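You operate a simulated robot arm through the tools that you are given. There is no shell and no other tool. Be economical: measure what you need, move in short steps, check, and stop when the job is done.

You run a simulated robot arm. Do the job below in one go: nothing can be reset, and whatever is moved stays where it is left.

TASK
Put one of the white cans from the top of the narrow trolley on top of the grey tape. Then take the black coil from the top of the tooling bench and put it on the top of the brown cabinet. Then take the yellow coil from the top of the tooling bench and put it on the studded plate. Then fetch the cool block and set it on the top of the narrow trolley. Then put the green tag on the top of the brown cabinet. Then take the mesh disc from the top of the yellow table and leave it on the brown wooden board. The order counts. Set down upright: white can.
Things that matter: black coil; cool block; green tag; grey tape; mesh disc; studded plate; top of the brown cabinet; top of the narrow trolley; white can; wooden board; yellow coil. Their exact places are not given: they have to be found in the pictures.

The check looks at the end state, three seconds after you hand in, the way a careful person would. Anything else that was tipped, shoved, dropped, spilled or broken makes it a failure.

THE ROBOT
A 7-joint arm with a vacuum gripper on a trunk, on a base that drives. Base frame: it is fixed to the floor where the robot stands at the start and does not move with it; the origin is under the middle of the robot, x ahead of it, y to its left, z up; the surface under the hand at the start is at about z = 779. Lengths are in mm, angles in degrees, forces in N, time in s.
Its first joint turns from -166.0 to 166.0 degrees. Places, roughly: black coil (7x6x5 cm) [-2400, 700, 900]; cool block [-2500, 1250, 1000]; green tag [-1500, 1500, 750]; grey tape (11x11x5 cm) [600, -200, 800]; mesh disc [-4500, 1750, 750]; studded plate [500, 250, 750]; top of the brown cabinet [-6200, 400, 800]; top of the narrow trolley [700, 100, 800]; white can [750, 500, 750]; wooden board (15x15x1 cm) [-4500, 2000, 800]; yellow coil (7x6x5 cm) [-2400, 800, 900]. Payload 1.06 kg.
Tool frame: the origin (TCP) lies in the middle of the cups' lips, and z points out of the cups. The gripper has 1 cup of 24 mm across, covering 24 by 24 mm (tool x, y); the bellows give 8 mm. With the vacuum on, a cup seals on a smooth face that it is pressed against (1 to 4 N); it does not hold porous or soft things. The pull reaches 23 N.
Orientation is told as [roll, pitch, yaw] about the base's x, y, z axes, in that order, counted from this pose: with the cups facing straight down, the tool's x points along the base's -x, its y along +y and its z along -z.

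THE INTERFACE
- The arm moves only by the tool jog_arm. Its argument "increments" is a list of rows, each a list of 6 numbers: the shift along the tool's x, y, z in mm, then the turn, a rotation vector about the tool's x, y, z in degrees. In form: [[tx, ty, tz, wx, wy, wz], ...]. A call has 1 to 10 rows; each row shifts and turns the commanded pose from where the row before left it, along the tool's axes as they then stand. "suction" is the vacuum: 1 switches it on, 0 off, set as the call begins (left out, the last holds). Each row takes 0.2 s and may step no farther than 50 mm and 8.6 degrees from the row before; otherwise, or with a gripper value out of range, the whole call is refused. Where a pose cannot be reached the arm comes as near as it can. A force on the tool above 40 N (or 10 N above the force at the start of the call, whichever is more), or a blocked arm, ends the call early, and 0.2 s more pass. The pull builds up within a second once a cup has sealed. Time passes only in rows, and 0.2 s behind the last, so rows that do not move give it time. It gives the time, the measured TCP pose, the force on the tool (base axes) and the pull of the vacuum at its end, in the units of the frame above (readings bear some noise), with the torque about the TCP (base axes, N m) and any sound that the robot's microphone picked up, and new pictures: "views" is both (left out), scene, wrist or none.
- Cameras (640 x 400 px; columns grow to the right, rows downward): "scene" is now at [180.8, 196.8, 1472.9]; the picture's right is [-0.18, -0.98, 0.00], its down [-0.70, 0.13, -0.70] and it looks along [0.69, -0.13, -0.71] (base axes); focal length 274 px, centre (320, 200). "wrist" rides on the gripper at [78, 19, -96] in the tool frame; the picture's right is [-0.24, 0.97, 0.00], its down [-0.71, -0.17, -0.68] and it looks along [-0.67, -0.16, 0.73] (tool axes); focal length 243 px, centre (320, 200).
- base_move(legs): drives the robot by 1 to 6 legs, each [ahead, left, turn to the left] in mm, mm and degrees, along the robot's own axes; the way and the turn of a leg run together, so that a leg with both is an arc; at most 1500 mm and 180 degrees a leg. The arm and the cameras ride along, it lands a little off, and it stops where it bumps. It gives what a move gives, and a new picture of the scene camera.
- turn_head(pan, tilt): turns the head with the scene camera to pan (to the left, within 120 degrees either way) and tilt (down, from -29 to 69), counted from straight ahead of the robot. It gives what a move gives, and a new picture of the scene camera.
- pixel_to_xyz(camera, pixels): for up to 12 pixels [column, row] of the newest picture of that camera ("zoom" is the newest enlarged one), the place [x, y, z] in the base frame of the surface seen there, good to about 2 mm. No time passes.
- close_up(camera, box): a new picture of the part [left, top, right, bottom] of that camera's present view, enlarged. No time passes.
- close_job(): hands the job in; it is judged then, once.

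Go step by step. Measure first, check grasps and placings, and put right what went wrong. The budget is 124 turns and 260 pictures, counting those below and the enlarged ones. Unless the task says otherwise, let go and move clear before handing in.

The tools are called after ">>>" as a command line: name --pt "numbers of a row" for each row, then --argument value for the rest, lists and objects as JSON in quotes. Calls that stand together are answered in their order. jog_arm: Moves the arm, as the interface text tells. Its arguments: {"type":"object","properties":{"increments":{"type":"array","items":{"type":"array","items":{"type":"number"}}},"suction":{"type":"number"},"views":{"type":"string","enum":["both","scene","wrist","none"]}},"required":["increments"]} The other tools are called the same way: base_move (legs) drives the base; turn_head (pan, tilt) turns the head that bears the scene camera; pixel_to_xyz (camera, pixels) gives the place of the surface under pixels of a picture; close_up (camera, box) takes an enlarged picture of a part of a camera's view; close_job () hands the job in.

At the start:

```text
time: 0.0
position: [584.2, 78.8, 1118.1]
tool_rot: [0.0, 0.0, 0.1]
ft_force: [-0.2, -0.5, 0.5]
moment: [0.02, 0.02, -0.01]
pull: 0.1
robot x, y, heading: [1.9, 2.8, -0.0]
head pan, tilt: [-10.5, 45.4]
```

scene: 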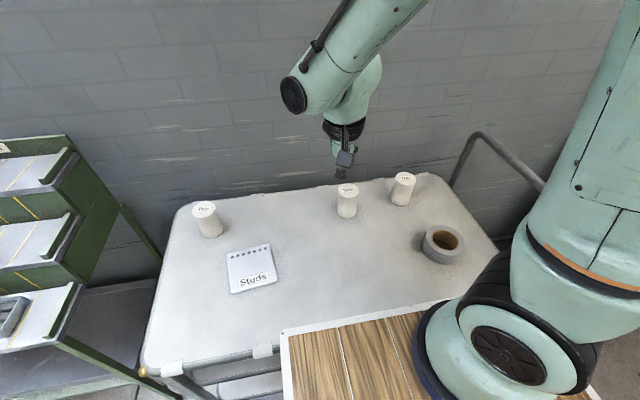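
wrist: 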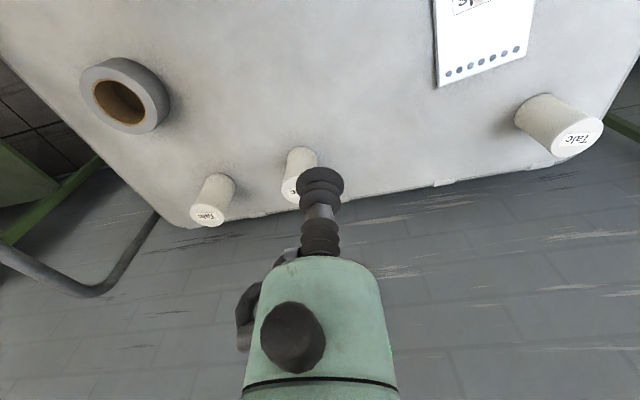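

The scene shows three white cans (205,208; 347,190; 403,178), the grey tape (442,240) and the "Studs" plate (251,268). I'll measure them first.

>>> pixel_to_xyz --camera "scene" --pixels '[[205, 208], [347, 189], [404, 177], [424, 243], [444, 229], [463, 243], [440, 259], [251, 268], [228, 253], [270, 243], [277, 283], [233, 294]]'

>>> close_up --camera "scene" --box '[180, 150, 500, 350]'

```text
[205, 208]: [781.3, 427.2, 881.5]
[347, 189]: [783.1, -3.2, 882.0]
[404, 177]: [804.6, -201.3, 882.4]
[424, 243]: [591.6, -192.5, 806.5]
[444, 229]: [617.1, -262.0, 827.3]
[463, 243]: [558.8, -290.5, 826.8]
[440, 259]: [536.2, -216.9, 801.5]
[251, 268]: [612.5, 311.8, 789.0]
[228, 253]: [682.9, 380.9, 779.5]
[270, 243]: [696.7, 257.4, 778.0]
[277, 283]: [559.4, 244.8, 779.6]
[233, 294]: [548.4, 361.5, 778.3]
```

```text
2.00 times, centred on (340, 250) of scene
```

zoom: 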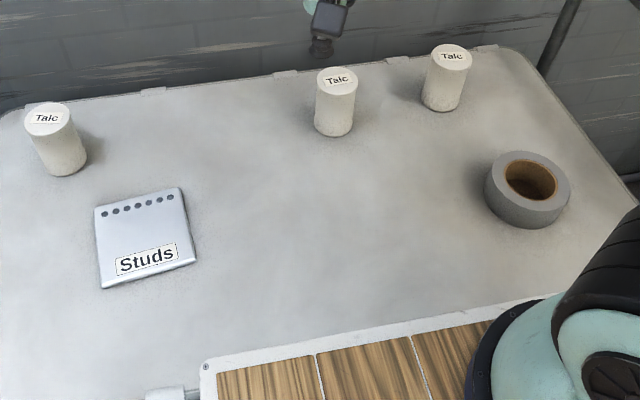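

Measuring the can tops and the tape's rim and hole precisely in the zoom.

>>> pixel_to_xyz --camera "zoom" --pixels '[[492, 178], [503, 180], [556, 184], [567, 184], [531, 153], [533, 160], [525, 203], [318, 80], [356, 79], [337, 69], [337, 90], [532, 185]]'

>>> pixel_to_xyz --camera "zoom" --pixels '[[433, 57], [470, 56], [452, 46], [452, 68], [495, 160], [510, 152], [560, 165], [545, 200], [505, 200], [568, 195]]'

```text
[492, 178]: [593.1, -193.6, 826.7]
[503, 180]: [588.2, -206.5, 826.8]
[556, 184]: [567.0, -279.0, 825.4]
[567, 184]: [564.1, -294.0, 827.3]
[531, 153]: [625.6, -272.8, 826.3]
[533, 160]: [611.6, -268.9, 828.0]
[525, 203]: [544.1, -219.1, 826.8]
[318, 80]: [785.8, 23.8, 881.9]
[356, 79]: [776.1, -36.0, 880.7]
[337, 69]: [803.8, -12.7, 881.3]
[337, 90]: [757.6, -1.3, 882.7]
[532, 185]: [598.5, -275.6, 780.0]
```

```text
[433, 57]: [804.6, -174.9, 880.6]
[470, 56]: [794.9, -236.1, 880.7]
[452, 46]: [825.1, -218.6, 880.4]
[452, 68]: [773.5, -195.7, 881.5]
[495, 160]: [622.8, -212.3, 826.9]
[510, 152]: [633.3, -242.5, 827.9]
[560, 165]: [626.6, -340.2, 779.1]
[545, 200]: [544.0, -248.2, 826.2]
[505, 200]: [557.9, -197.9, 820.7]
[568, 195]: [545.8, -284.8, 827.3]
```

The tape is a ring (outer ø≈108 about (582,-246), hole ø≈75, top 827), and the cans are ø≈60 with tops at 881. So the can has to stand on the ring off-centre. I'll move over the middle can at (781,-6).

>>> jog_arm --pt "-28 -12.1 28 0 0 0" --pt "-28 -12.1 28 0 0 0" --pt "-28 -12.1 28 0 0 0" --pt "-28 -12.1 28 0 0 0" --pt "-28 -12.1 28 0 0 0" --pt "-28 -12.1 28 0 0 0" --pt "-28.8 -12.2 30 0 0 0" --pt "0 0 0 0 0 0"

```text
time: 1.8
position: [781.4, -7.5, 922.9]
tool_rot: [0.0, -0.1, 0.0]
ft_force: [1.0, 0.2, 0.0]
moment: [-0.02, -0.02, -0.02]
pull: 0.0
robot x, y, heading: [1.3, 1.8, 0.0]
head pan, tilt: [-10.5, 45.4]
```

scene: 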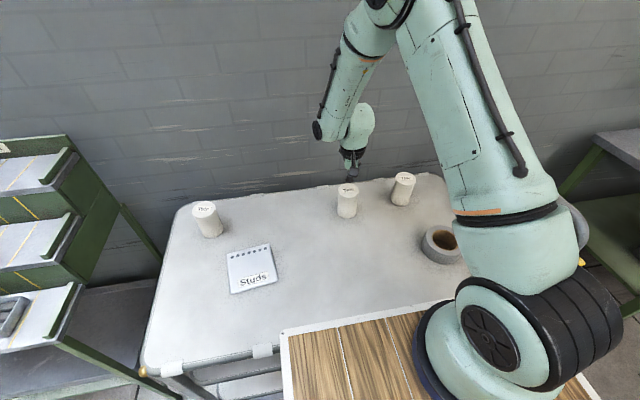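
wrist: 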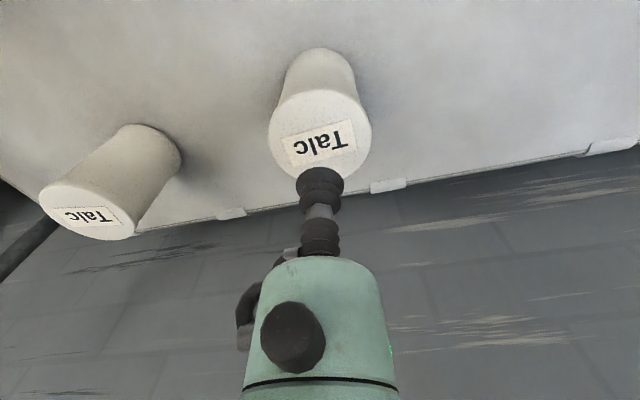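

The cup is over the middle can. I'll go down with suction on until it is lightly pressed.

>>> jog_arm --pt "0 0 20 0 0 0" --pt "0 0 14 0 0 0" --pt "0 0 5 0 0 0" --pt "0 0 3 0 0 0" --pt "0 0 2 0 0 0" --pt "0 0 0 0 0 0" --pt "0 0 0 0 0 0" --pt "0 0 0 0 0 0" --suction 1 --views "wrist"

```text
time: 3.6
position: [781.6, -6.5, 876.1]
tool_rot: [0.1, 0.0, 0.1]
ft_force: [4.5, 2.1, 11.2]
moment: [0.02, -0.01, -0.02]
pull: 22.7
robot x, y, heading: [4.5, 1.0, 0.0]
head pan, tilt: [-10.5, 45.4]
```

wrist: 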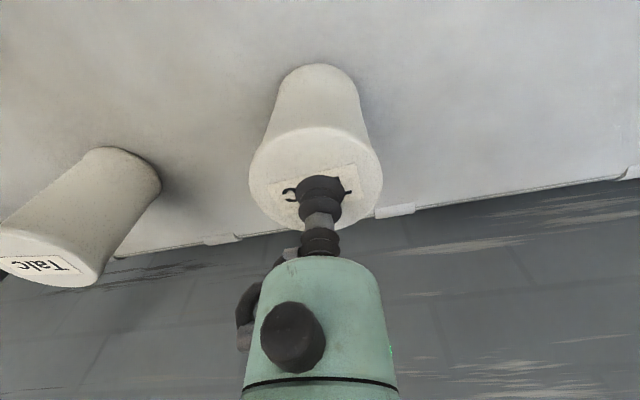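

Sealed at 22.7 N. Lifting straight up.

>>> jog_arm --pt "0 0 -10 0 0 0" --pt "0 0 -30 0 0 0" --pt "0 0 -30 0 0 0" --pt "0 0 -30 0 0 0" --pt "0 0 -20 0 0 0" --pt "30 0 0 0 0 0" --pt "35 0 0 0 0 0" --pt "35 0 0 0 0 0" --pt "35 0 0 0 0 0" --pt "0 0 0 0 0 0"

```text
time: 5.8
position: [645.6, -7.7, 995.1]
tool_rot: [0.0, 0.0, 0.0]
ft_force: [-0.2, 0.3, -3.5]
moment: [-0.02, 0.0, 0.01]
pull: 23.2
robot x, y, heading: [2.5, -4.2, -0.2]
head pan, tilt: [-10.5, 45.4]
```

scene: 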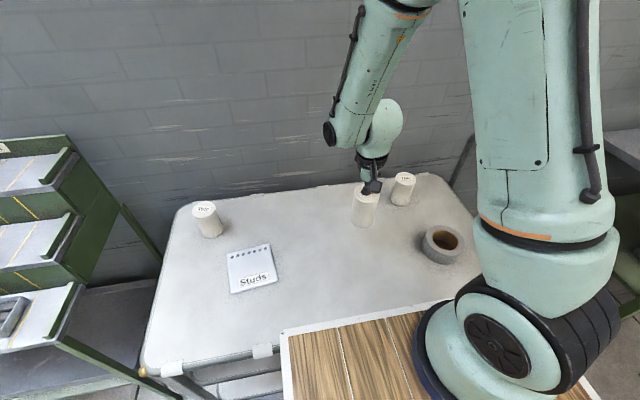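
wrist: 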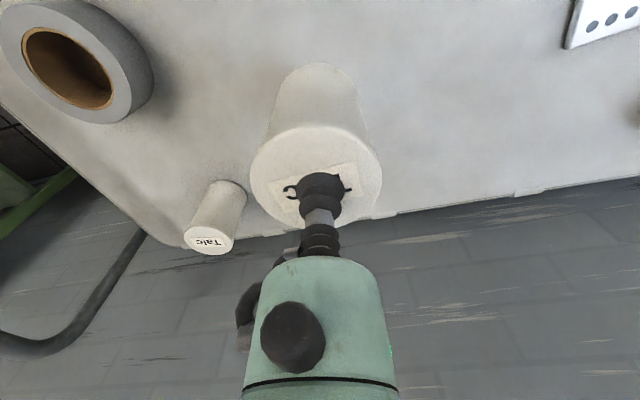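

The can hangs well. The wrist view shows the tape clearly at (70,65), so I'll measure its rim again.

>>> pixel_to_xyz --camera "wrist" --pixels '[[22, 40], [45, 27], [75, 33], [100, 62], [112, 90], [35, 75], [60, 95], [95, 108], [10, 40], [75, 8], [125, 65], [110, 120]]'

>>> close_up --camera "wrist" --box '[0, 0, 192, 120]'

```text
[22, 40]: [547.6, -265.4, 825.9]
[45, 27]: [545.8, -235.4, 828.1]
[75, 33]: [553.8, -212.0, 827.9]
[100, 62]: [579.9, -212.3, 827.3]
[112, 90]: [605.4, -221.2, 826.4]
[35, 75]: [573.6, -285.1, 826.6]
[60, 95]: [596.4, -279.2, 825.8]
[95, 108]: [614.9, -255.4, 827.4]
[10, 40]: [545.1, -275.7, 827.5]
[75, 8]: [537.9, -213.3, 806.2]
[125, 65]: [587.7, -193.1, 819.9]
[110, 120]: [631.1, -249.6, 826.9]
```

```text
3.33 times, centred on (96, 60) of wrist
```

zoom: 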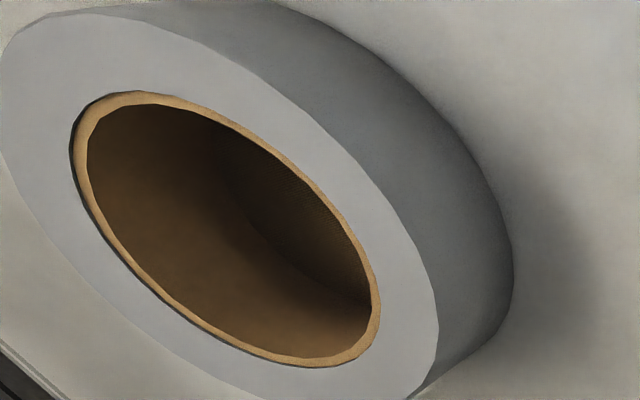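

Ring: centre (580,-248), hole radius ≈36 and outer ≈54. I'll stand the can at about (580,-208), over the ring's band.

>>> jog_arm --pt "13 -40 0 0 0 0" --pt "13 -40 0 0 0 0" --pt "13 -40 0 0 0 0" --pt "13 -40 0 0 0 0" --pt "13.6 -40.3 0 0 0 0" --pt "0 0 25 0 0 0" --pt "0 0 20 0 0 0" --pt "0 0 0 0 0 0"

```text
time: 7.6
position: [582.2, -206.8, 950.4]
tool_rot: [0.0, 0.0, 0.0]
ft_force: [0.1, 0.2, -3.2]
moment: [0.01, 0.0, -0.03]
pull: 23.5
robot x, y, heading: [-1.1, -1.0, -0.0]
head pan, tilt: [-10.5, 45.4]
```

scene: 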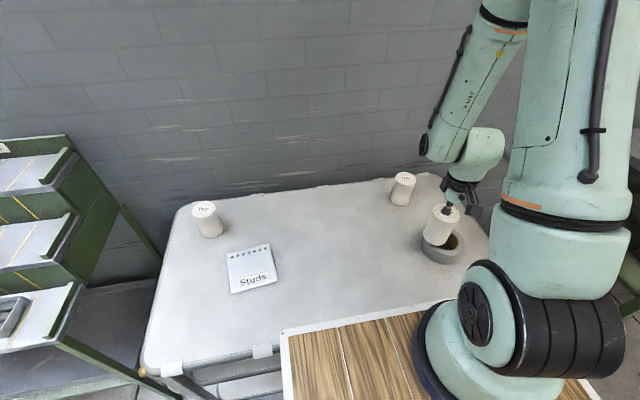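
wrist: 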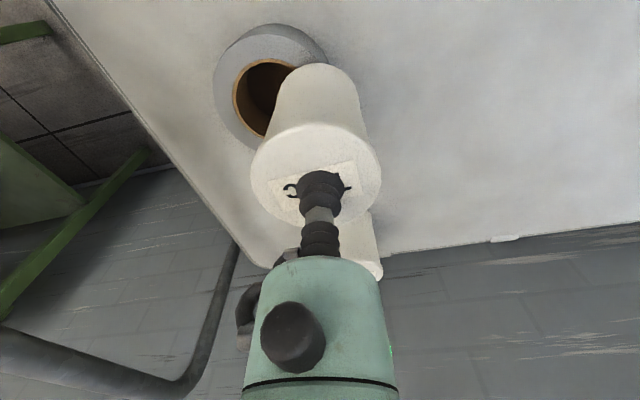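

The can is over the ring's near-left band. Lowering slowly until I feel contact.

>>> jog_arm --pt "0 0 12 0 0 0" --pt "0 0 5 0 0 0" --pt "0 0 3 0 0 0" --pt "0 0 2 0 0 0" --pt "0 0 0 0 0 0" --views "wrist"

```text
time: 8.8
position: [580.6, -207.7, 928.0]
tool_rot: [0.1, 0.1, -0.1]
ft_force: [-0.4, -0.3, -3.0]
moment: [0.04, -0.03, 0.02]
pull: 23.3
robot x, y, heading: [-2.7, -1.0, 0.3]
head pan, tilt: [-10.5, 45.4]
```

wrist: 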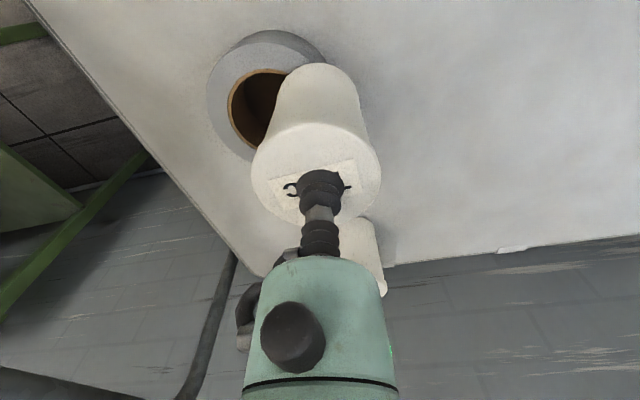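

>>> jog_arm --pt "0 0 2 0 0 0" --pt "0 0 2 0 0 0" --pt "0 0 0 0 0 0" --views "wrist"

```text
time: 9.6
position: [581.3, -207.6, 923.8]
tool_rot: [0.0, 0.0, 0.1]
ft_force: [2.4, -2.3, 11.0]
moment: [-0.04, 0.06, 0.02]
pull: 22.5
robot x, y, heading: [0.7, 0.8, -0.2]
head pan, tilt: [-10.5, 45.4]
```

wrist: 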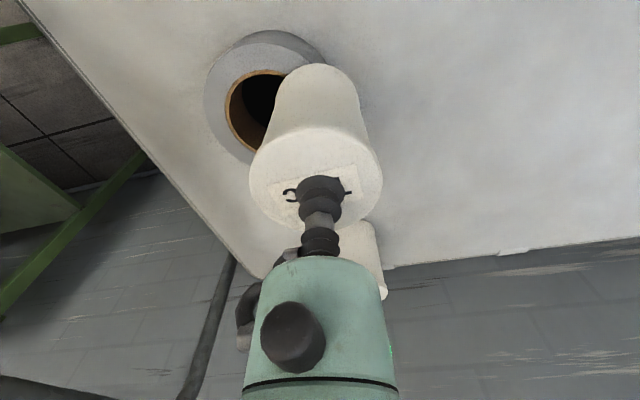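

The can is now pressed on the ring (force +11). I'll raise by 2 mm to ease the load, vent, wait, then lift clear.

>>> jog_arm --pt "0 0 -2 0 0 0" --pt "0 0 0 0 0 0" --pt "0 0 0 0 0 0" --pt "0 0 0 0 0 0" --pt "0 0 -3 0 0 0" --pt "0 0 -5 0 0 0" --pt "0 0 -20 0 0 0" --pt "0 0 -45 0 0 0" --pt "0 0 -45 0 0 0" --suction 0

```text
time: 11.6
position: [581.7, -205.3, 1044.6]
tool_rot: [0.0, 0.1, 0.1]
ft_force: [0.3, -0.2, -0.2]
moment: [0.0, 0.02, -0.04]
pull: 0.1
robot x, y, heading: [-0.6, -1.3, -0.1]
head pan, tilt: [-10.5, 45.4]
```

scene: 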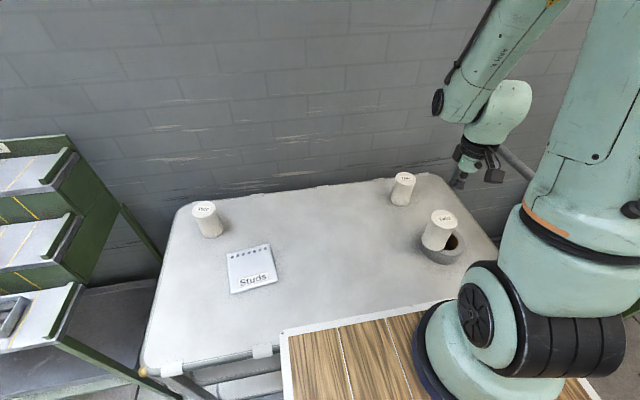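
wrist: 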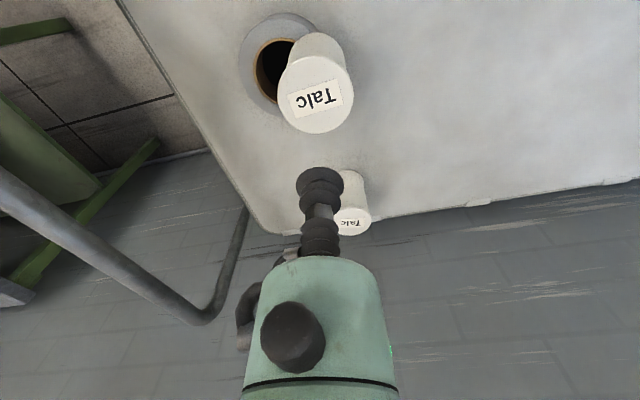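

The can stands upright on the tape. I'll tuck the arm in high and then look around behind for the tooling bench.

>>> jog_arm --pt "15 35 -20 0 0 0" --pt "15 35 -20 0 0 0" --pt "15 35 -20 0 0 0" --pt "15 35 -20 0 0 0" --pt "15 35 -20 0 0 0" --pt "15 35 -20 0 0 0" --pt "0 0 0 0 0 0" --views "none"

>>> turn_head --pan 120 --tilt 15

>>> turn_head --pan -120 --tilt 15

>>> turn_head --pan 60 --tilt 25

```text
time: 13.2
position: [486.0, 6.1, 1162.8]
tool_rot: [0.0, 0.1, 0.0]
ft_force: [-0.4, -0.1, -0.2]
moment: [0.04, -0.01, 0.01]
pull: 0.1
robot x, y, heading: [0.2, 2.0, 0.1]
head pan, tilt: [-10.5, 45.4]
```

```text
time: 15.3
position: [488.0, 5.1, 1163.6]
tool_rot: [0.0, 0.1, 0.1]
ft_force: [-0.6, 0.0, 0.4]
moment: [0.02, 0.03, -0.03]
pull: 0.0
robot x, y, heading: [-0.7, -0.9, -0.1]
head pan, tilt: [120.0, 15.0]
```

scene: 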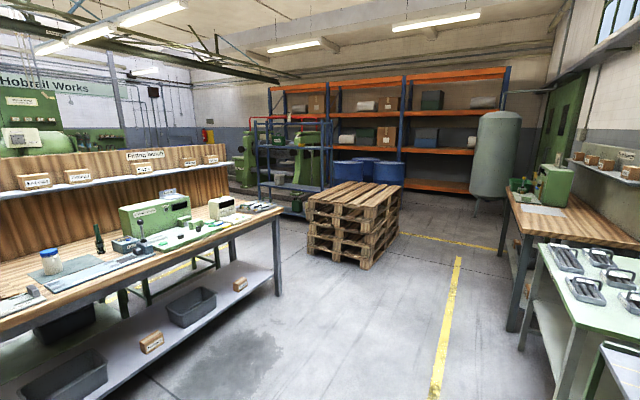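

```text
time: 18.7
position: [486.9, 6.3, 1164.1]
tool_rot: [0.1, -0.1, -0.1]
ft_force: [0.2, 0.7, 0.2]
moment: [-0.01, 0.0, 0.01]
pull: 0.1
robot x, y, heading: [1.6, -0.4, -0.0]
head pan, tilt: [-120.0, 15.0]
```

scene: 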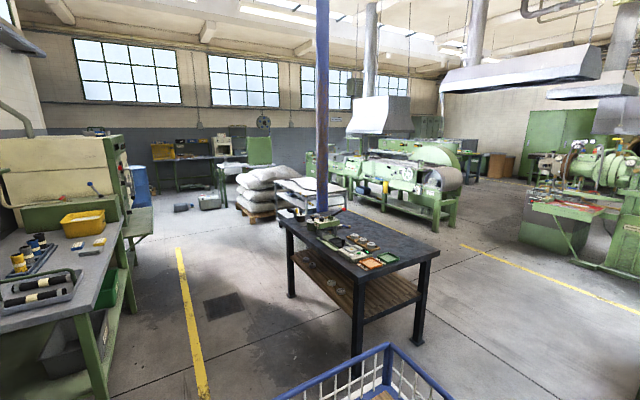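

```text
time: 21.4
position: [487.0, 5.2, 1163.5]
tool_rot: [0.0, 0.1, 0.0]
ft_force: [-0.2, 0.3, 0.2]
moment: [0.01, 0.0, 0.0]
pull: 0.0
robot x, y, heading: [-0.4, 0.1, -0.4]
head pan, tilt: [60.0, 25.0]
```

scene: 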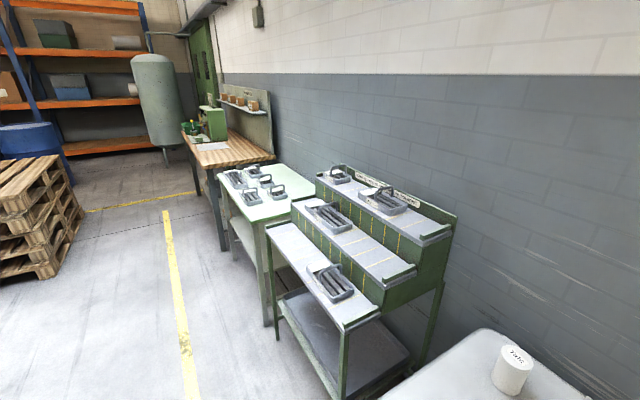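

In the pan-120 picture there is a wooden bench at left with boxes and a label. I'll return to that view and measure it to build a map.

>>> turn_head --pan 120 --tilt 15

>>> pixel_to_xyz --camera "scene" --pixels '[[50, 265], [100, 240], [150, 225], [195, 225], [240, 210], [10, 310], [280, 210], [350, 190], [400, 215], [530, 200], [310, 240], [440, 330]]'

>>> close_up --camera "scene" --box '[0, 140, 320, 340]'

>>> close_up --camera "scene" --box '[480, 120, 640, 220]'

```text
time: 22.7
position: [486.6, 5.2, 1163.2]
tool_rot: [0.0, 0.0, 0.0]
ft_force: [0.4, -0.2, -0.4]
moment: [0.04, -0.01, 0.0]
pull: 0.1
robot x, y, heading: [5.1, -1.1, -0.2]
head pan, tilt: [120.0, 15.0]
```

scene: 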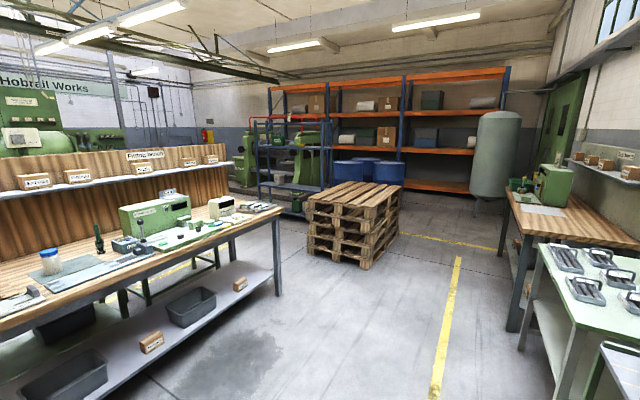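

```text
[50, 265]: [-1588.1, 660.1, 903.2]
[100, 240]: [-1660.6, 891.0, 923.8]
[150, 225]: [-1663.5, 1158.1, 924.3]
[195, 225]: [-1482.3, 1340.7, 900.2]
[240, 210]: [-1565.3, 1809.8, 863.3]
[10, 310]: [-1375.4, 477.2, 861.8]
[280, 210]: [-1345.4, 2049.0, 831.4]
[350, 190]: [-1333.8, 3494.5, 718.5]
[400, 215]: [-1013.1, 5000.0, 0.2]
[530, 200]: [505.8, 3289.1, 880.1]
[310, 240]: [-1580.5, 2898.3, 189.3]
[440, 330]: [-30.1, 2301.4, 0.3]
```

```text
2.00 times, centred on (160, 240) of scene
```

zoom: 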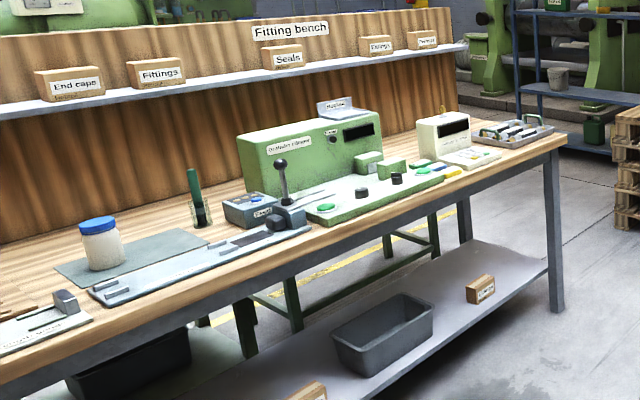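

```text
4.00 times, centred on (560, 170) of scene
```

zoom: 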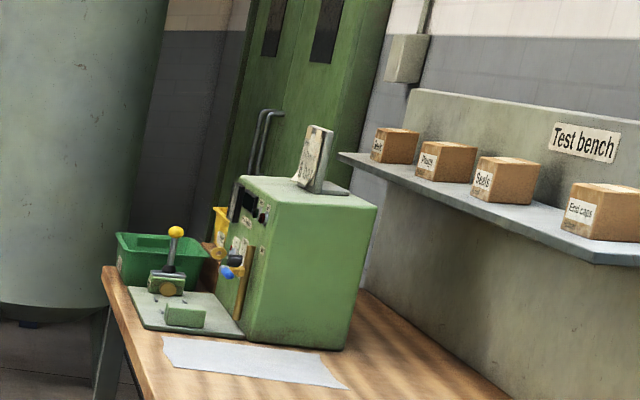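

The fitting bench is behind-left. I need to see what is behind the robot, so I'll check the right rear (the blue basket) for driving room before moving.

>>> turn_head --pan -120 --tilt 45

>>> pixel_to_xyz --camera "scene" --pixels '[[388, 130], [440, 180], [300, 180], [345, 180], [420, 250], [560, 80], [600, 200], [560, 300], [400, 60], [150, 200], [500, 380]]'

>>> turn_head --pan 120 --tilt 60

```text
time: 26.1
position: [485.8, 5.3, 1163.7]
tool_rot: [0.0, 0.0, 0.0]
ft_force: [-0.1, -0.4, 1.0]
moment: [-0.03, 0.02, -0.03]
pull: 0.1
robot x, y, heading: [-0.2, -0.7, -0.1]
head pan, tilt: [-120.0, 45.0]
```

scene: 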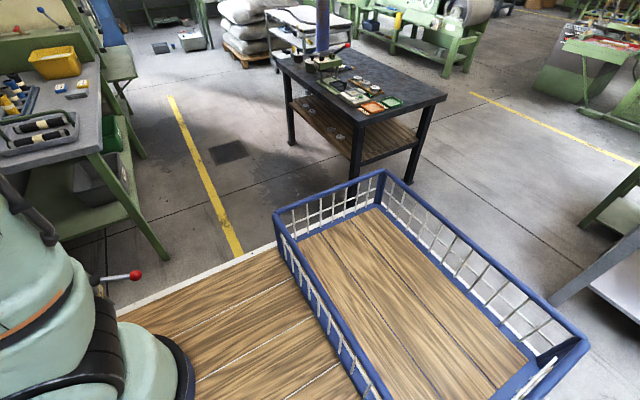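

```text
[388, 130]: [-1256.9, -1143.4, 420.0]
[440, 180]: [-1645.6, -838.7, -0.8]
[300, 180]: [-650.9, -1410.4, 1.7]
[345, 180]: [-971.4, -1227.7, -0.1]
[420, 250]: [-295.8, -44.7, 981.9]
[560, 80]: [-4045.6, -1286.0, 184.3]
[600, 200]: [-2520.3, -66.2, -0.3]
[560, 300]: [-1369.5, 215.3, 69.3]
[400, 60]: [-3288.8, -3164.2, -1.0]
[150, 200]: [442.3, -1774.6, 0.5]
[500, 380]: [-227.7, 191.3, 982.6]
```

```text
time: 29.5
position: [488.4, 6.8, 1163.4]
tool_rot: [0.0, 0.0, 0.0]
ft_force: [-0.2, 0.1, -0.4]
moment: [0.0, -0.01, 0.01]
pull: 0.0
robot x, y, heading: [1.1, -1.9, -0.0]
head pan, tilt: [120.0, 60.0]
```

scene: 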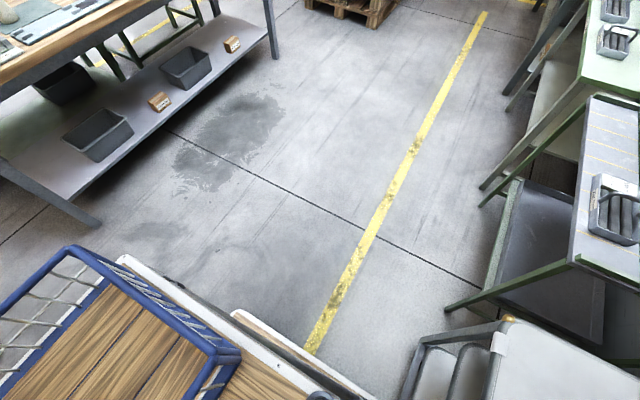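

The basket and the wood deck are the robot's own base. I'll measure the deck's extent and the bench legs.

>>> pixel_to_xyz --camera "scene" --pixels '[[95, 224], [275, 58], [123, 257], [240, 315], [330, 380], [68, 250], [238, 352], [345, 18], [315, 8], [5, 160], [495, 320], [485, 200]]'

>>> turn_head --pan -120 --tilt 60

```text
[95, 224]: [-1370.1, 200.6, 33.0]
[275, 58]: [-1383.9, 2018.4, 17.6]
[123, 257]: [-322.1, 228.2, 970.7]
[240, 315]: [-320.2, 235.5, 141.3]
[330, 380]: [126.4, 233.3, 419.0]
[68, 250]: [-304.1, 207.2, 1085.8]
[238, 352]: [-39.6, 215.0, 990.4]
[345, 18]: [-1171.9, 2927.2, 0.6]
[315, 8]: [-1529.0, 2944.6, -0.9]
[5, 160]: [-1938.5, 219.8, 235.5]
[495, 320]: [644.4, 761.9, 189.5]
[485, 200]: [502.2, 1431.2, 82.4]
```

```text
time: 32.9
position: [488.0, 6.8, 1163.2]
tool_rot: [0.0, -0.1, -0.1]
ft_force: [0.0, 0.5, 0.0]
moment: [0.02, 0.03, 0.03]
pull: 0.1
robot x, y, heading: [-0.2, 0.7, -0.1]
head pan, tilt: [-120.0, 60.0]
```

scene: 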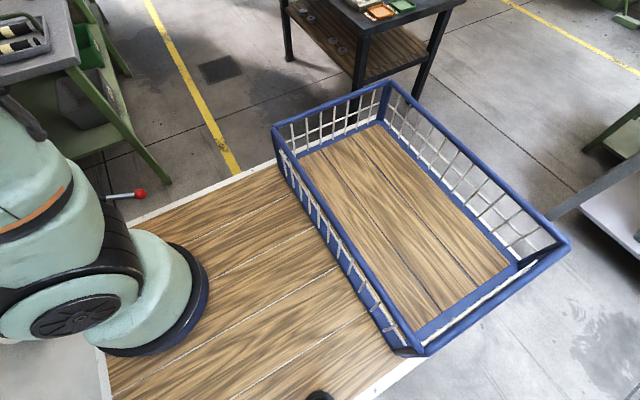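

>>> pixel_to_xyz --camera "scene" --pixels '[[276, 128], [390, 85], [565, 245], [415, 350], [330, 170], [470, 280], [415, 92], [355, 95], [460, 5], [290, 55], [240, 170], [625, 150]]'

>>> turn_head --pan -120 --tilt 25

```text
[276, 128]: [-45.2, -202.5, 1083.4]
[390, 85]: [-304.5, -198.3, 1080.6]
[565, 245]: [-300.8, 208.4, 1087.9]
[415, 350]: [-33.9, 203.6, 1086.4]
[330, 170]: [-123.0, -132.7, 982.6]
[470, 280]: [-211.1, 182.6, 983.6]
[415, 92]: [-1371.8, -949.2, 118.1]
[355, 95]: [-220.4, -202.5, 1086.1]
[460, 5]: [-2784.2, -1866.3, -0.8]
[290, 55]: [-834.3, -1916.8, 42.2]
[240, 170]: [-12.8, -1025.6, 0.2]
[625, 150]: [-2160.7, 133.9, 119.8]
```

```text
time: 33.9
position: [487.3, 5.7, 1162.7]
tool_rot: [-0.1, 0.0, 0.0]
ft_force: [0.8, -0.3, 0.5]
moment: [0.0, 0.0, 0.0]
pull: 0.0
robot x, y, heading: [2.1, -1.4, 0.0]
head pan, tilt: [-120.0, 25.0]
```

scene: 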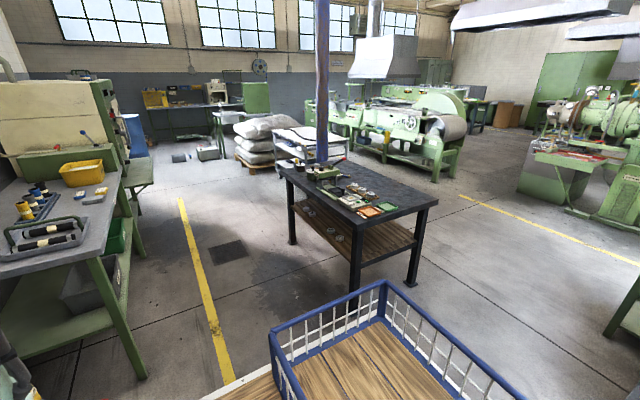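

The robot's deck spans about x -320..330 and y ±235. The gap between the fitting bench (y≥200) and the black table (y≤-930) is wide enough. I'll back out, turn round and drive into that gap.

>>> base_move --legs '[[-500, 0, 0], [0, -350, 0], [0, 0, 180], [800, 0, 0]]'

>>> turn_head --pan -30 --tilt 20

>>> turn_head --pan 25 --tilt 20

```text
time: 50.0
position: [-1805.1, -351.2, 1164.2]
tool_rot: [-0.1, 0.0, -179.8]
ft_force: [-0.1, -1.3, 0.3]
moment: [-0.05, -0.01, 0.01]
pull: 0.1
robot x, y, heading: [-1318.0, -342.9, -179.9]
head pan, tilt: [-120.0, 25.0]
```

scene: 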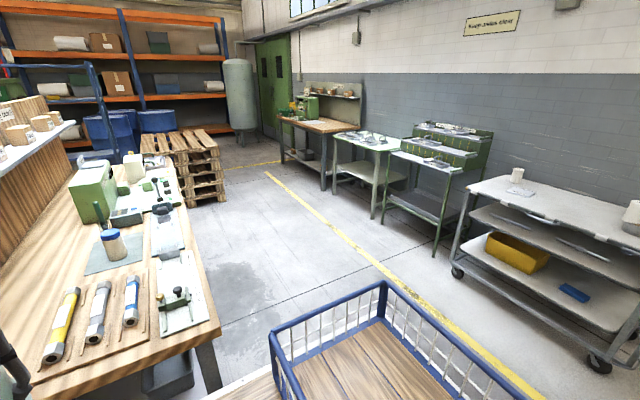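

```text
time: 51.6
position: [-1804.8, -351.8, 1162.5]
tool_rot: [-0.1, 0.0, -179.8]
ft_force: [-0.1, -0.3, -0.1]
moment: [-0.03, -0.02, 0.0]
pull: 0.1
robot x, y, heading: [-1317.5, -344.1, -179.6]
head pan, tilt: [-30.0, 20.0]
```

scene: 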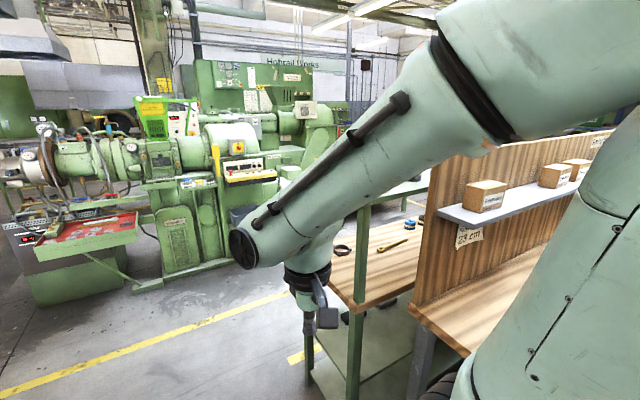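

```text
time: 52.9
position: [-1804.9, -350.2, 1164.2]
tool_rot: [0.0, -0.1, -179.8]
ft_force: [0.5, 0.1, 0.5]
moment: [-0.01, 0.02, -0.02]
pull: 0.1
robot x, y, heading: [-1321.1, -343.1, -179.8]
head pan, tilt: [25.0, 20.0]
```

scene: 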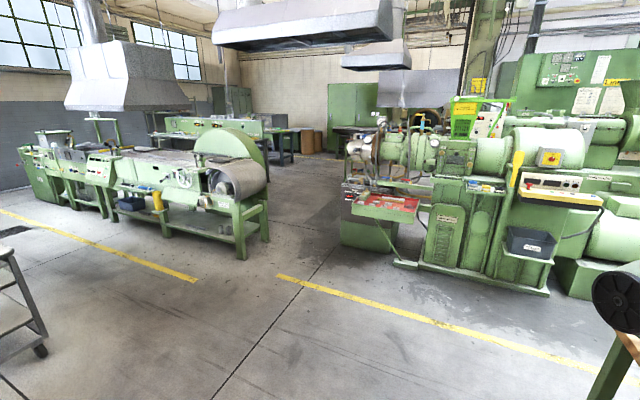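

In the pan -30 view the bench behind the back board shows a black coil at (343,250) and other items beyond. I'll go back to that view and measure it.

>>> turn_head --pan -40 --tilt 25

>>> close_up --camera "scene" --box '[200, 120, 420, 258]'

```text
time: 54.2
position: [-1805.8, -351.7, 1163.6]
tool_rot: [0.0, 0.0, -179.8]
ft_force: [0.0, -0.8, 0.3]
moment: [-0.01, 0.01, 0.03]
pull: 0.1
robot x, y, heading: [-1319.1, -341.4, -179.7]
head pan, tilt: [-40.0, 25.0]
```

scene: 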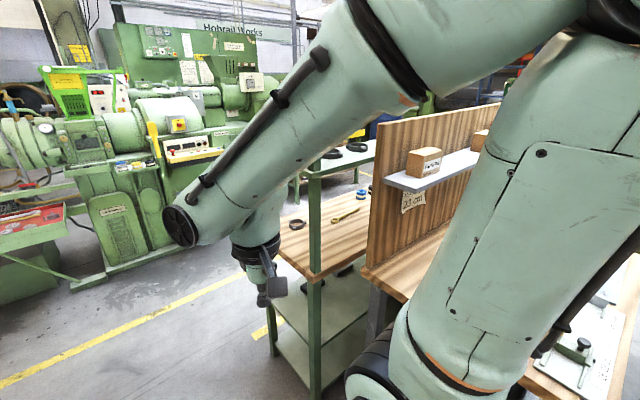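

```text
2.90 times, centred on (310, 189) of scene
```

zoom: 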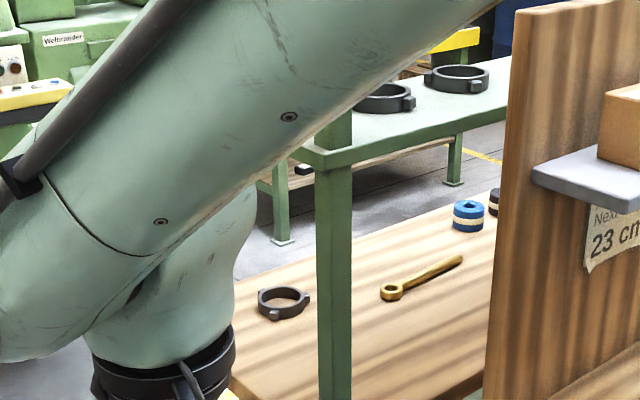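

The zoom shows a blue coil (468,215), a dark one (494,200), a wrench and a clamp ring on the bench. Measuring these and the bench's edges.

>>> pixel_to_xyz --camera "zoom" --pixels '[[468, 205], [494, 196], [410, 285], [280, 310], [230, 385], [260, 270], [330, 380], [450, 85], [350, 150], [500, 240], [430, 220], [490, 65]]'

>>> pixel_to_xyz --camera "scene" --pixels '[[275, 350], [310, 380], [100, 270], [20, 365], [150, 340], [380, 120], [370, 280], [430, 160]]'

```text
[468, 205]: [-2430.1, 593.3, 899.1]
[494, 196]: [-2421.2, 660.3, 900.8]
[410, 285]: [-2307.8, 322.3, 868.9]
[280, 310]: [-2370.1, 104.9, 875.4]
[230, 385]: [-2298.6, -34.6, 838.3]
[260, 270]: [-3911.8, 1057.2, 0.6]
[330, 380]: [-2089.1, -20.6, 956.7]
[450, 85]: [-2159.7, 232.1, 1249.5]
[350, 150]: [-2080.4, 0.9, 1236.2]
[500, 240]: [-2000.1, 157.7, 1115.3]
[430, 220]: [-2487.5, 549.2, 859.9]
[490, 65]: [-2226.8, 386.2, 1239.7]
```

```text
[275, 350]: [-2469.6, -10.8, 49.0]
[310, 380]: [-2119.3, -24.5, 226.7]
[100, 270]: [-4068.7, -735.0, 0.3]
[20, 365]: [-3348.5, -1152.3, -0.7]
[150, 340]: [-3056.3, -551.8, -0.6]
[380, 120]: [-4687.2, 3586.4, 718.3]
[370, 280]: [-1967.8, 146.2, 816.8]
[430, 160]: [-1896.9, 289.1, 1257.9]
```

The tooling bench lies at x -2050..-2500 with its top at z≈855, and the coils stand near its front edge at x≈-2430. I'll drive around to its front and face it from x≈-3120.

>>> base_move --legs '[[1500, 0, 0], [300, 0, 0], [0, 0, -90], [1050, 0, 0], [0, 0, -90]]'

>>> turn_head --pan 15 --tilt 30

```text
time: 75.7
position: [-2603.2, 693.2, 1163.3]
tool_rot: [0.0, 0.1, 0.0]
ft_force: [0.6, -0.4, 0.1]
moment: [-0.02, 0.03, 0.0]
pull: 0.1
robot x, y, heading: [-3091.1, 688.0, -0.2]
head pan, tilt: [-40.0, 25.0]
```

scene: 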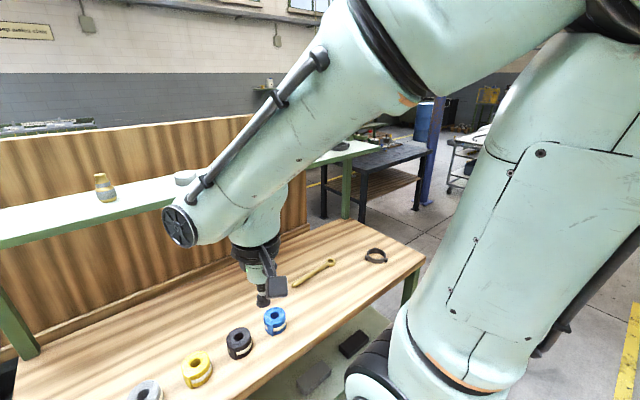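

```text
time: 76.9
position: [-2602.0, 694.1, 1164.1]
tool_rot: [0.1, 0.0, 0.0]
ft_force: [0.1, -0.3, -0.3]
moment: [-0.02, 0.0, -0.04]
pull: 0.0
robot x, y, heading: [-3089.8, 684.6, 0.2]
head pan, tilt: [15.0, 30.0]
```

scene: 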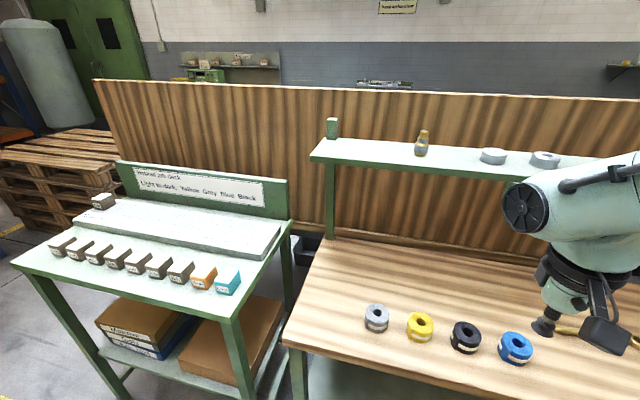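

Coils are at (376,318) grey, (420,326) yellow, (466,337) black and (515,348) blue. On the side desk is a row of blocks with a sign, so I'll zoom on both.

>>> close_up --camera "scene" --box '[30, 150, 300, 319]'

>>> close_up --camera "scene" --box '[350, 285, 550, 385]'

>>> pixel_to_xyz --camera "zoom" --pixels '[[374, 162], [345, 157], [398, 170], [352, 185], [390, 190], [372, 152], [225, 130], [245, 160], [370, 178], [230, 175], [197, 125], [260, 135]]'

>>> close_up --camera "scene" --box '[130, 150, 290, 220]'

```text
2.37 times, centred on (165, 234) of scene
```

zoom: 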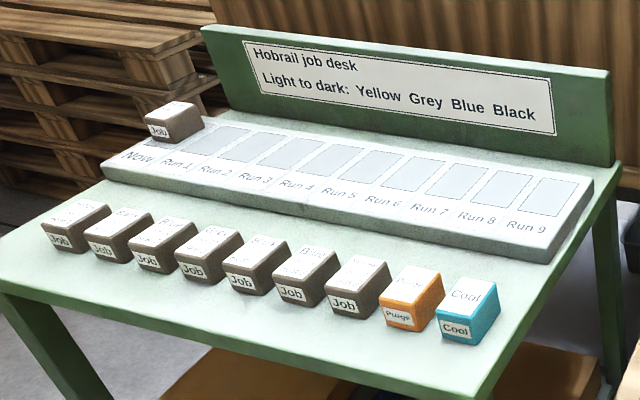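

```text
3.20 times, centred on (450, 335) of scene
```

zoom: 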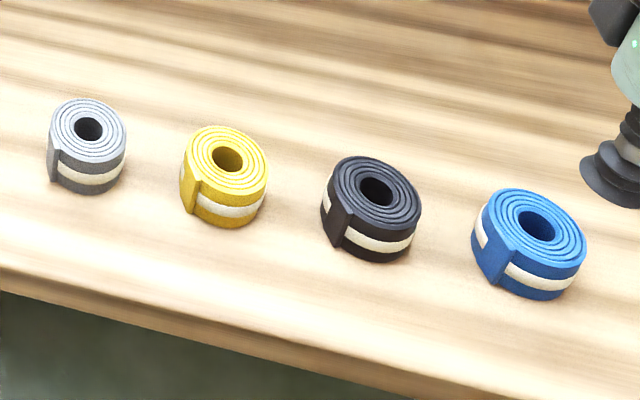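

```text
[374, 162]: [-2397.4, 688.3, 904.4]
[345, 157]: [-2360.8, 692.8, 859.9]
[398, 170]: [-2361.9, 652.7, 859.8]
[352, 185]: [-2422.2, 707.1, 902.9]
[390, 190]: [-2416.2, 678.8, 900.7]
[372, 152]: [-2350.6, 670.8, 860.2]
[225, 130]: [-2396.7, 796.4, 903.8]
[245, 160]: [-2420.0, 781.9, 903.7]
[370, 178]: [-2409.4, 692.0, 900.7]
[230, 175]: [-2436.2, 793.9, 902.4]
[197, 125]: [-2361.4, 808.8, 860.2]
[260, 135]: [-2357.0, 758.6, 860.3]
```

```text
4.00 times, centred on (210, 185) of scene
```

zoom: 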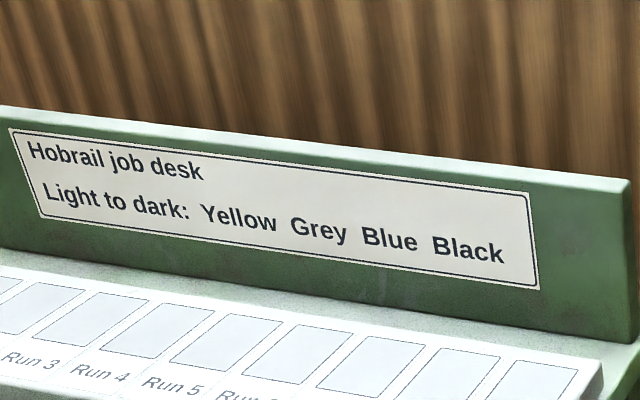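

The cool block is the teal one labelled "Cool", and the black coil's hole centre is near (-2420,688). I'll bring the wrist over the black coil for a close look at a sealing face.

>>> jog_arm --pt "-30 0 35 0 0 0" --pt "-30 0 35 0 0 0" --pt "-30 0 35 0 0 0" --pt "-30 0 35 0 0 0" --pt "-30 0 20 0 0 0" --pt "0 0 0 0 0 0" --views "wrist"

>>> close_up --camera "wrist" --box '[240, 60, 400, 220]'

```text
time: 78.3
position: [-2453.6, 693.3, 1004.9]
tool_rot: [0.0, 0.0, 0.0]
ft_force: [0.3, 1.1, -0.1]
moment: [-0.01, 0.0, -0.01]
pull: 0.1
robot x, y, heading: [-3089.1, 686.4, 0.3]
head pan, tilt: [15.0, 30.0]
```

wrist: 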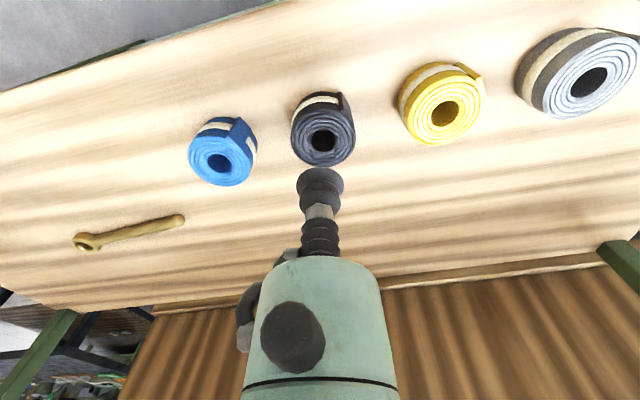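

```text
2.50 times, centred on (320, 140) of wrist
```

zoom: 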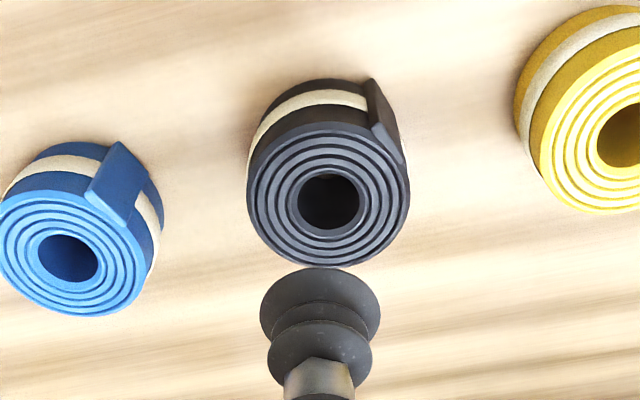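

The coil's top is a narrow spiral ring with a hole, so it is doubtful for a 24 mm cup. The flap and side look smoother, so I'll look closer and measure.

>>> close_up --camera "scene" --box '[395, 305, 491, 365]'

>>> pixel_to_xyz --camera "zoom" --pixels '[[400, 200], [420, 210], [385, 215], [395, 240], [400, 260], [420, 260], [450, 265], [500, 280], [470, 210], [530, 240], [480, 160], [405, 275]]'

>>> close_up --camera "wrist" --box '[283, 80, 363, 180]'

>>> pixel_to_xyz --camera "zoom" --pixels '[[100, 150], [130, 160], [280, 270], [110, 240], [160, 240], [230, 240], [200, 180], [200, 310], [240, 70], [262, 140], [190, 65], [70, 240]]'

```text
6.67 times, centred on (443, 335) of scene
```

zoom: 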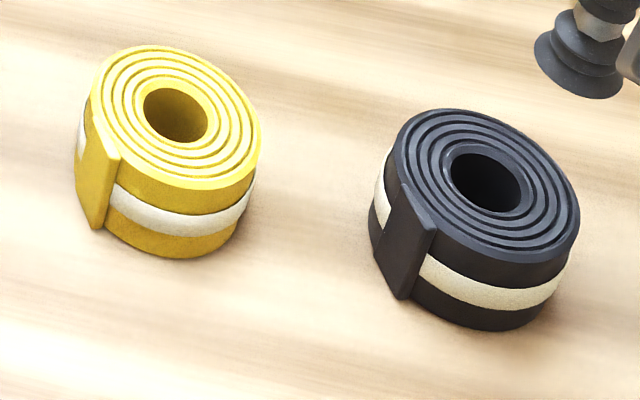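

```text
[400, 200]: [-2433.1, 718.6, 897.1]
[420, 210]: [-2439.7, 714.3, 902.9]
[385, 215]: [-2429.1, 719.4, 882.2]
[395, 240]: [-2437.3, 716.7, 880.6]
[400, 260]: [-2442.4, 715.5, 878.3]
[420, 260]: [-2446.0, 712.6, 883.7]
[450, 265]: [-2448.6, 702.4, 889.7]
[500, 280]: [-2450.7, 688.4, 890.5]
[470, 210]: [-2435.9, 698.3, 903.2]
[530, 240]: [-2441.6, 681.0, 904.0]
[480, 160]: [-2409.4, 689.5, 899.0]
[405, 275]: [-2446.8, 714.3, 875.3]
```

```text
4.00 times, centred on (323, 130) of wrist
```

zoom: 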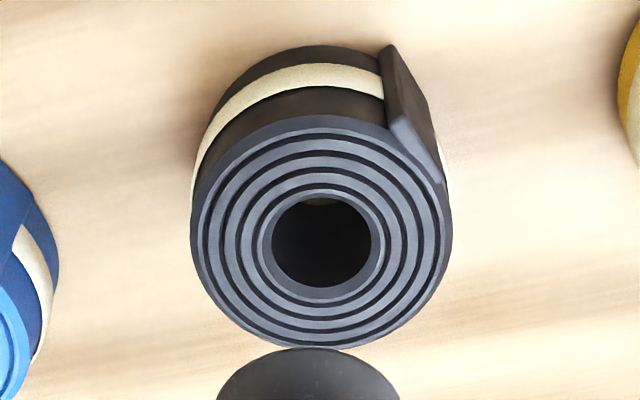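

```text
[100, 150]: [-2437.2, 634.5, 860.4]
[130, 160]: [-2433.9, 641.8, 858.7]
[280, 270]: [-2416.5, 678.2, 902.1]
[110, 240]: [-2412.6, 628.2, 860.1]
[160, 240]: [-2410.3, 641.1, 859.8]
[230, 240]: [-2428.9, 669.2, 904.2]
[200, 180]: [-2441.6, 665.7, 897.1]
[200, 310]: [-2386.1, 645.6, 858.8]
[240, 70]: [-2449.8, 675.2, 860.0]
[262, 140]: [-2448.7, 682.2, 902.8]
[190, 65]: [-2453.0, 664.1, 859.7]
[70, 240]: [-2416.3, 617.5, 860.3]
```

>>> pixel_to_xyz --camera "zoom" --pixels '[[264, 243], [380, 243], [321, 190], [321, 298], [195, 243], [445, 243], [321, 118], [321, 340], [222, 243], [236, 243], [400, 60], [430, 150]]'

```text
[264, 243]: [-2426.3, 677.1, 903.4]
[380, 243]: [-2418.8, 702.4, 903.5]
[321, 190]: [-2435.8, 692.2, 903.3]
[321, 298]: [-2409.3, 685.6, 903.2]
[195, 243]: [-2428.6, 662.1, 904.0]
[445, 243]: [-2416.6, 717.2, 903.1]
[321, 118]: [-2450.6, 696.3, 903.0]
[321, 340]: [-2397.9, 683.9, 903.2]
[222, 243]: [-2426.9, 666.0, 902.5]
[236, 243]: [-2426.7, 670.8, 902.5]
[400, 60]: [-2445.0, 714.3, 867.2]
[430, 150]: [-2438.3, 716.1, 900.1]
```

Coil: centre (-2423,690), outer radius ≈29, hole radius ≈12, top 903. I'll try the top band first with light pressure, cup centred 18 mm off the hole on the -y side.

>>> jog_arm --pt "-15 -10 30 0 0 0" --pt "-15 -11 35 0 0 0" --pt "0 0 27 0 0 0" --pt "0 0 7 0 0 0" --pt "0 0 3 0 0 0" --pt "0 0 2 0 0 0" --pt "0 0 0 0 0 0" --pt "0 0 0 0 0 0" --pt "0 0 0 0 0 0" --suction 1 --views "wrist"

```text
time: 80.3
position: [-2423.2, 674.1, 898.3]
tool_rot: [-0.1, -0.1, 0.0]
ft_force: [-0.8, -0.2, 2.6]
moment: [0.02, 0.01, 0.0]
pull: 23.3
robot x, y, heading: [-3086.3, 689.0, -0.1]
head pan, tilt: [15.0, 30.0]
```

wrist: 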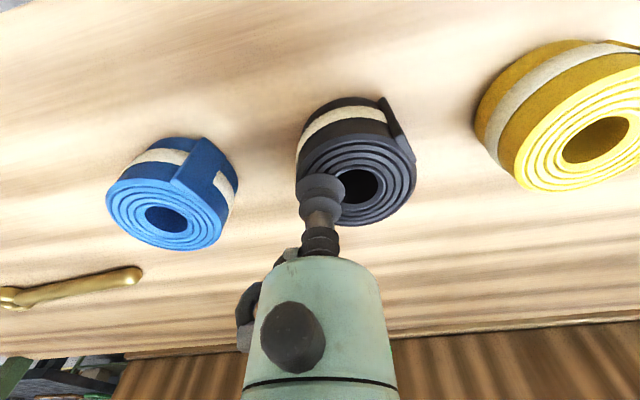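

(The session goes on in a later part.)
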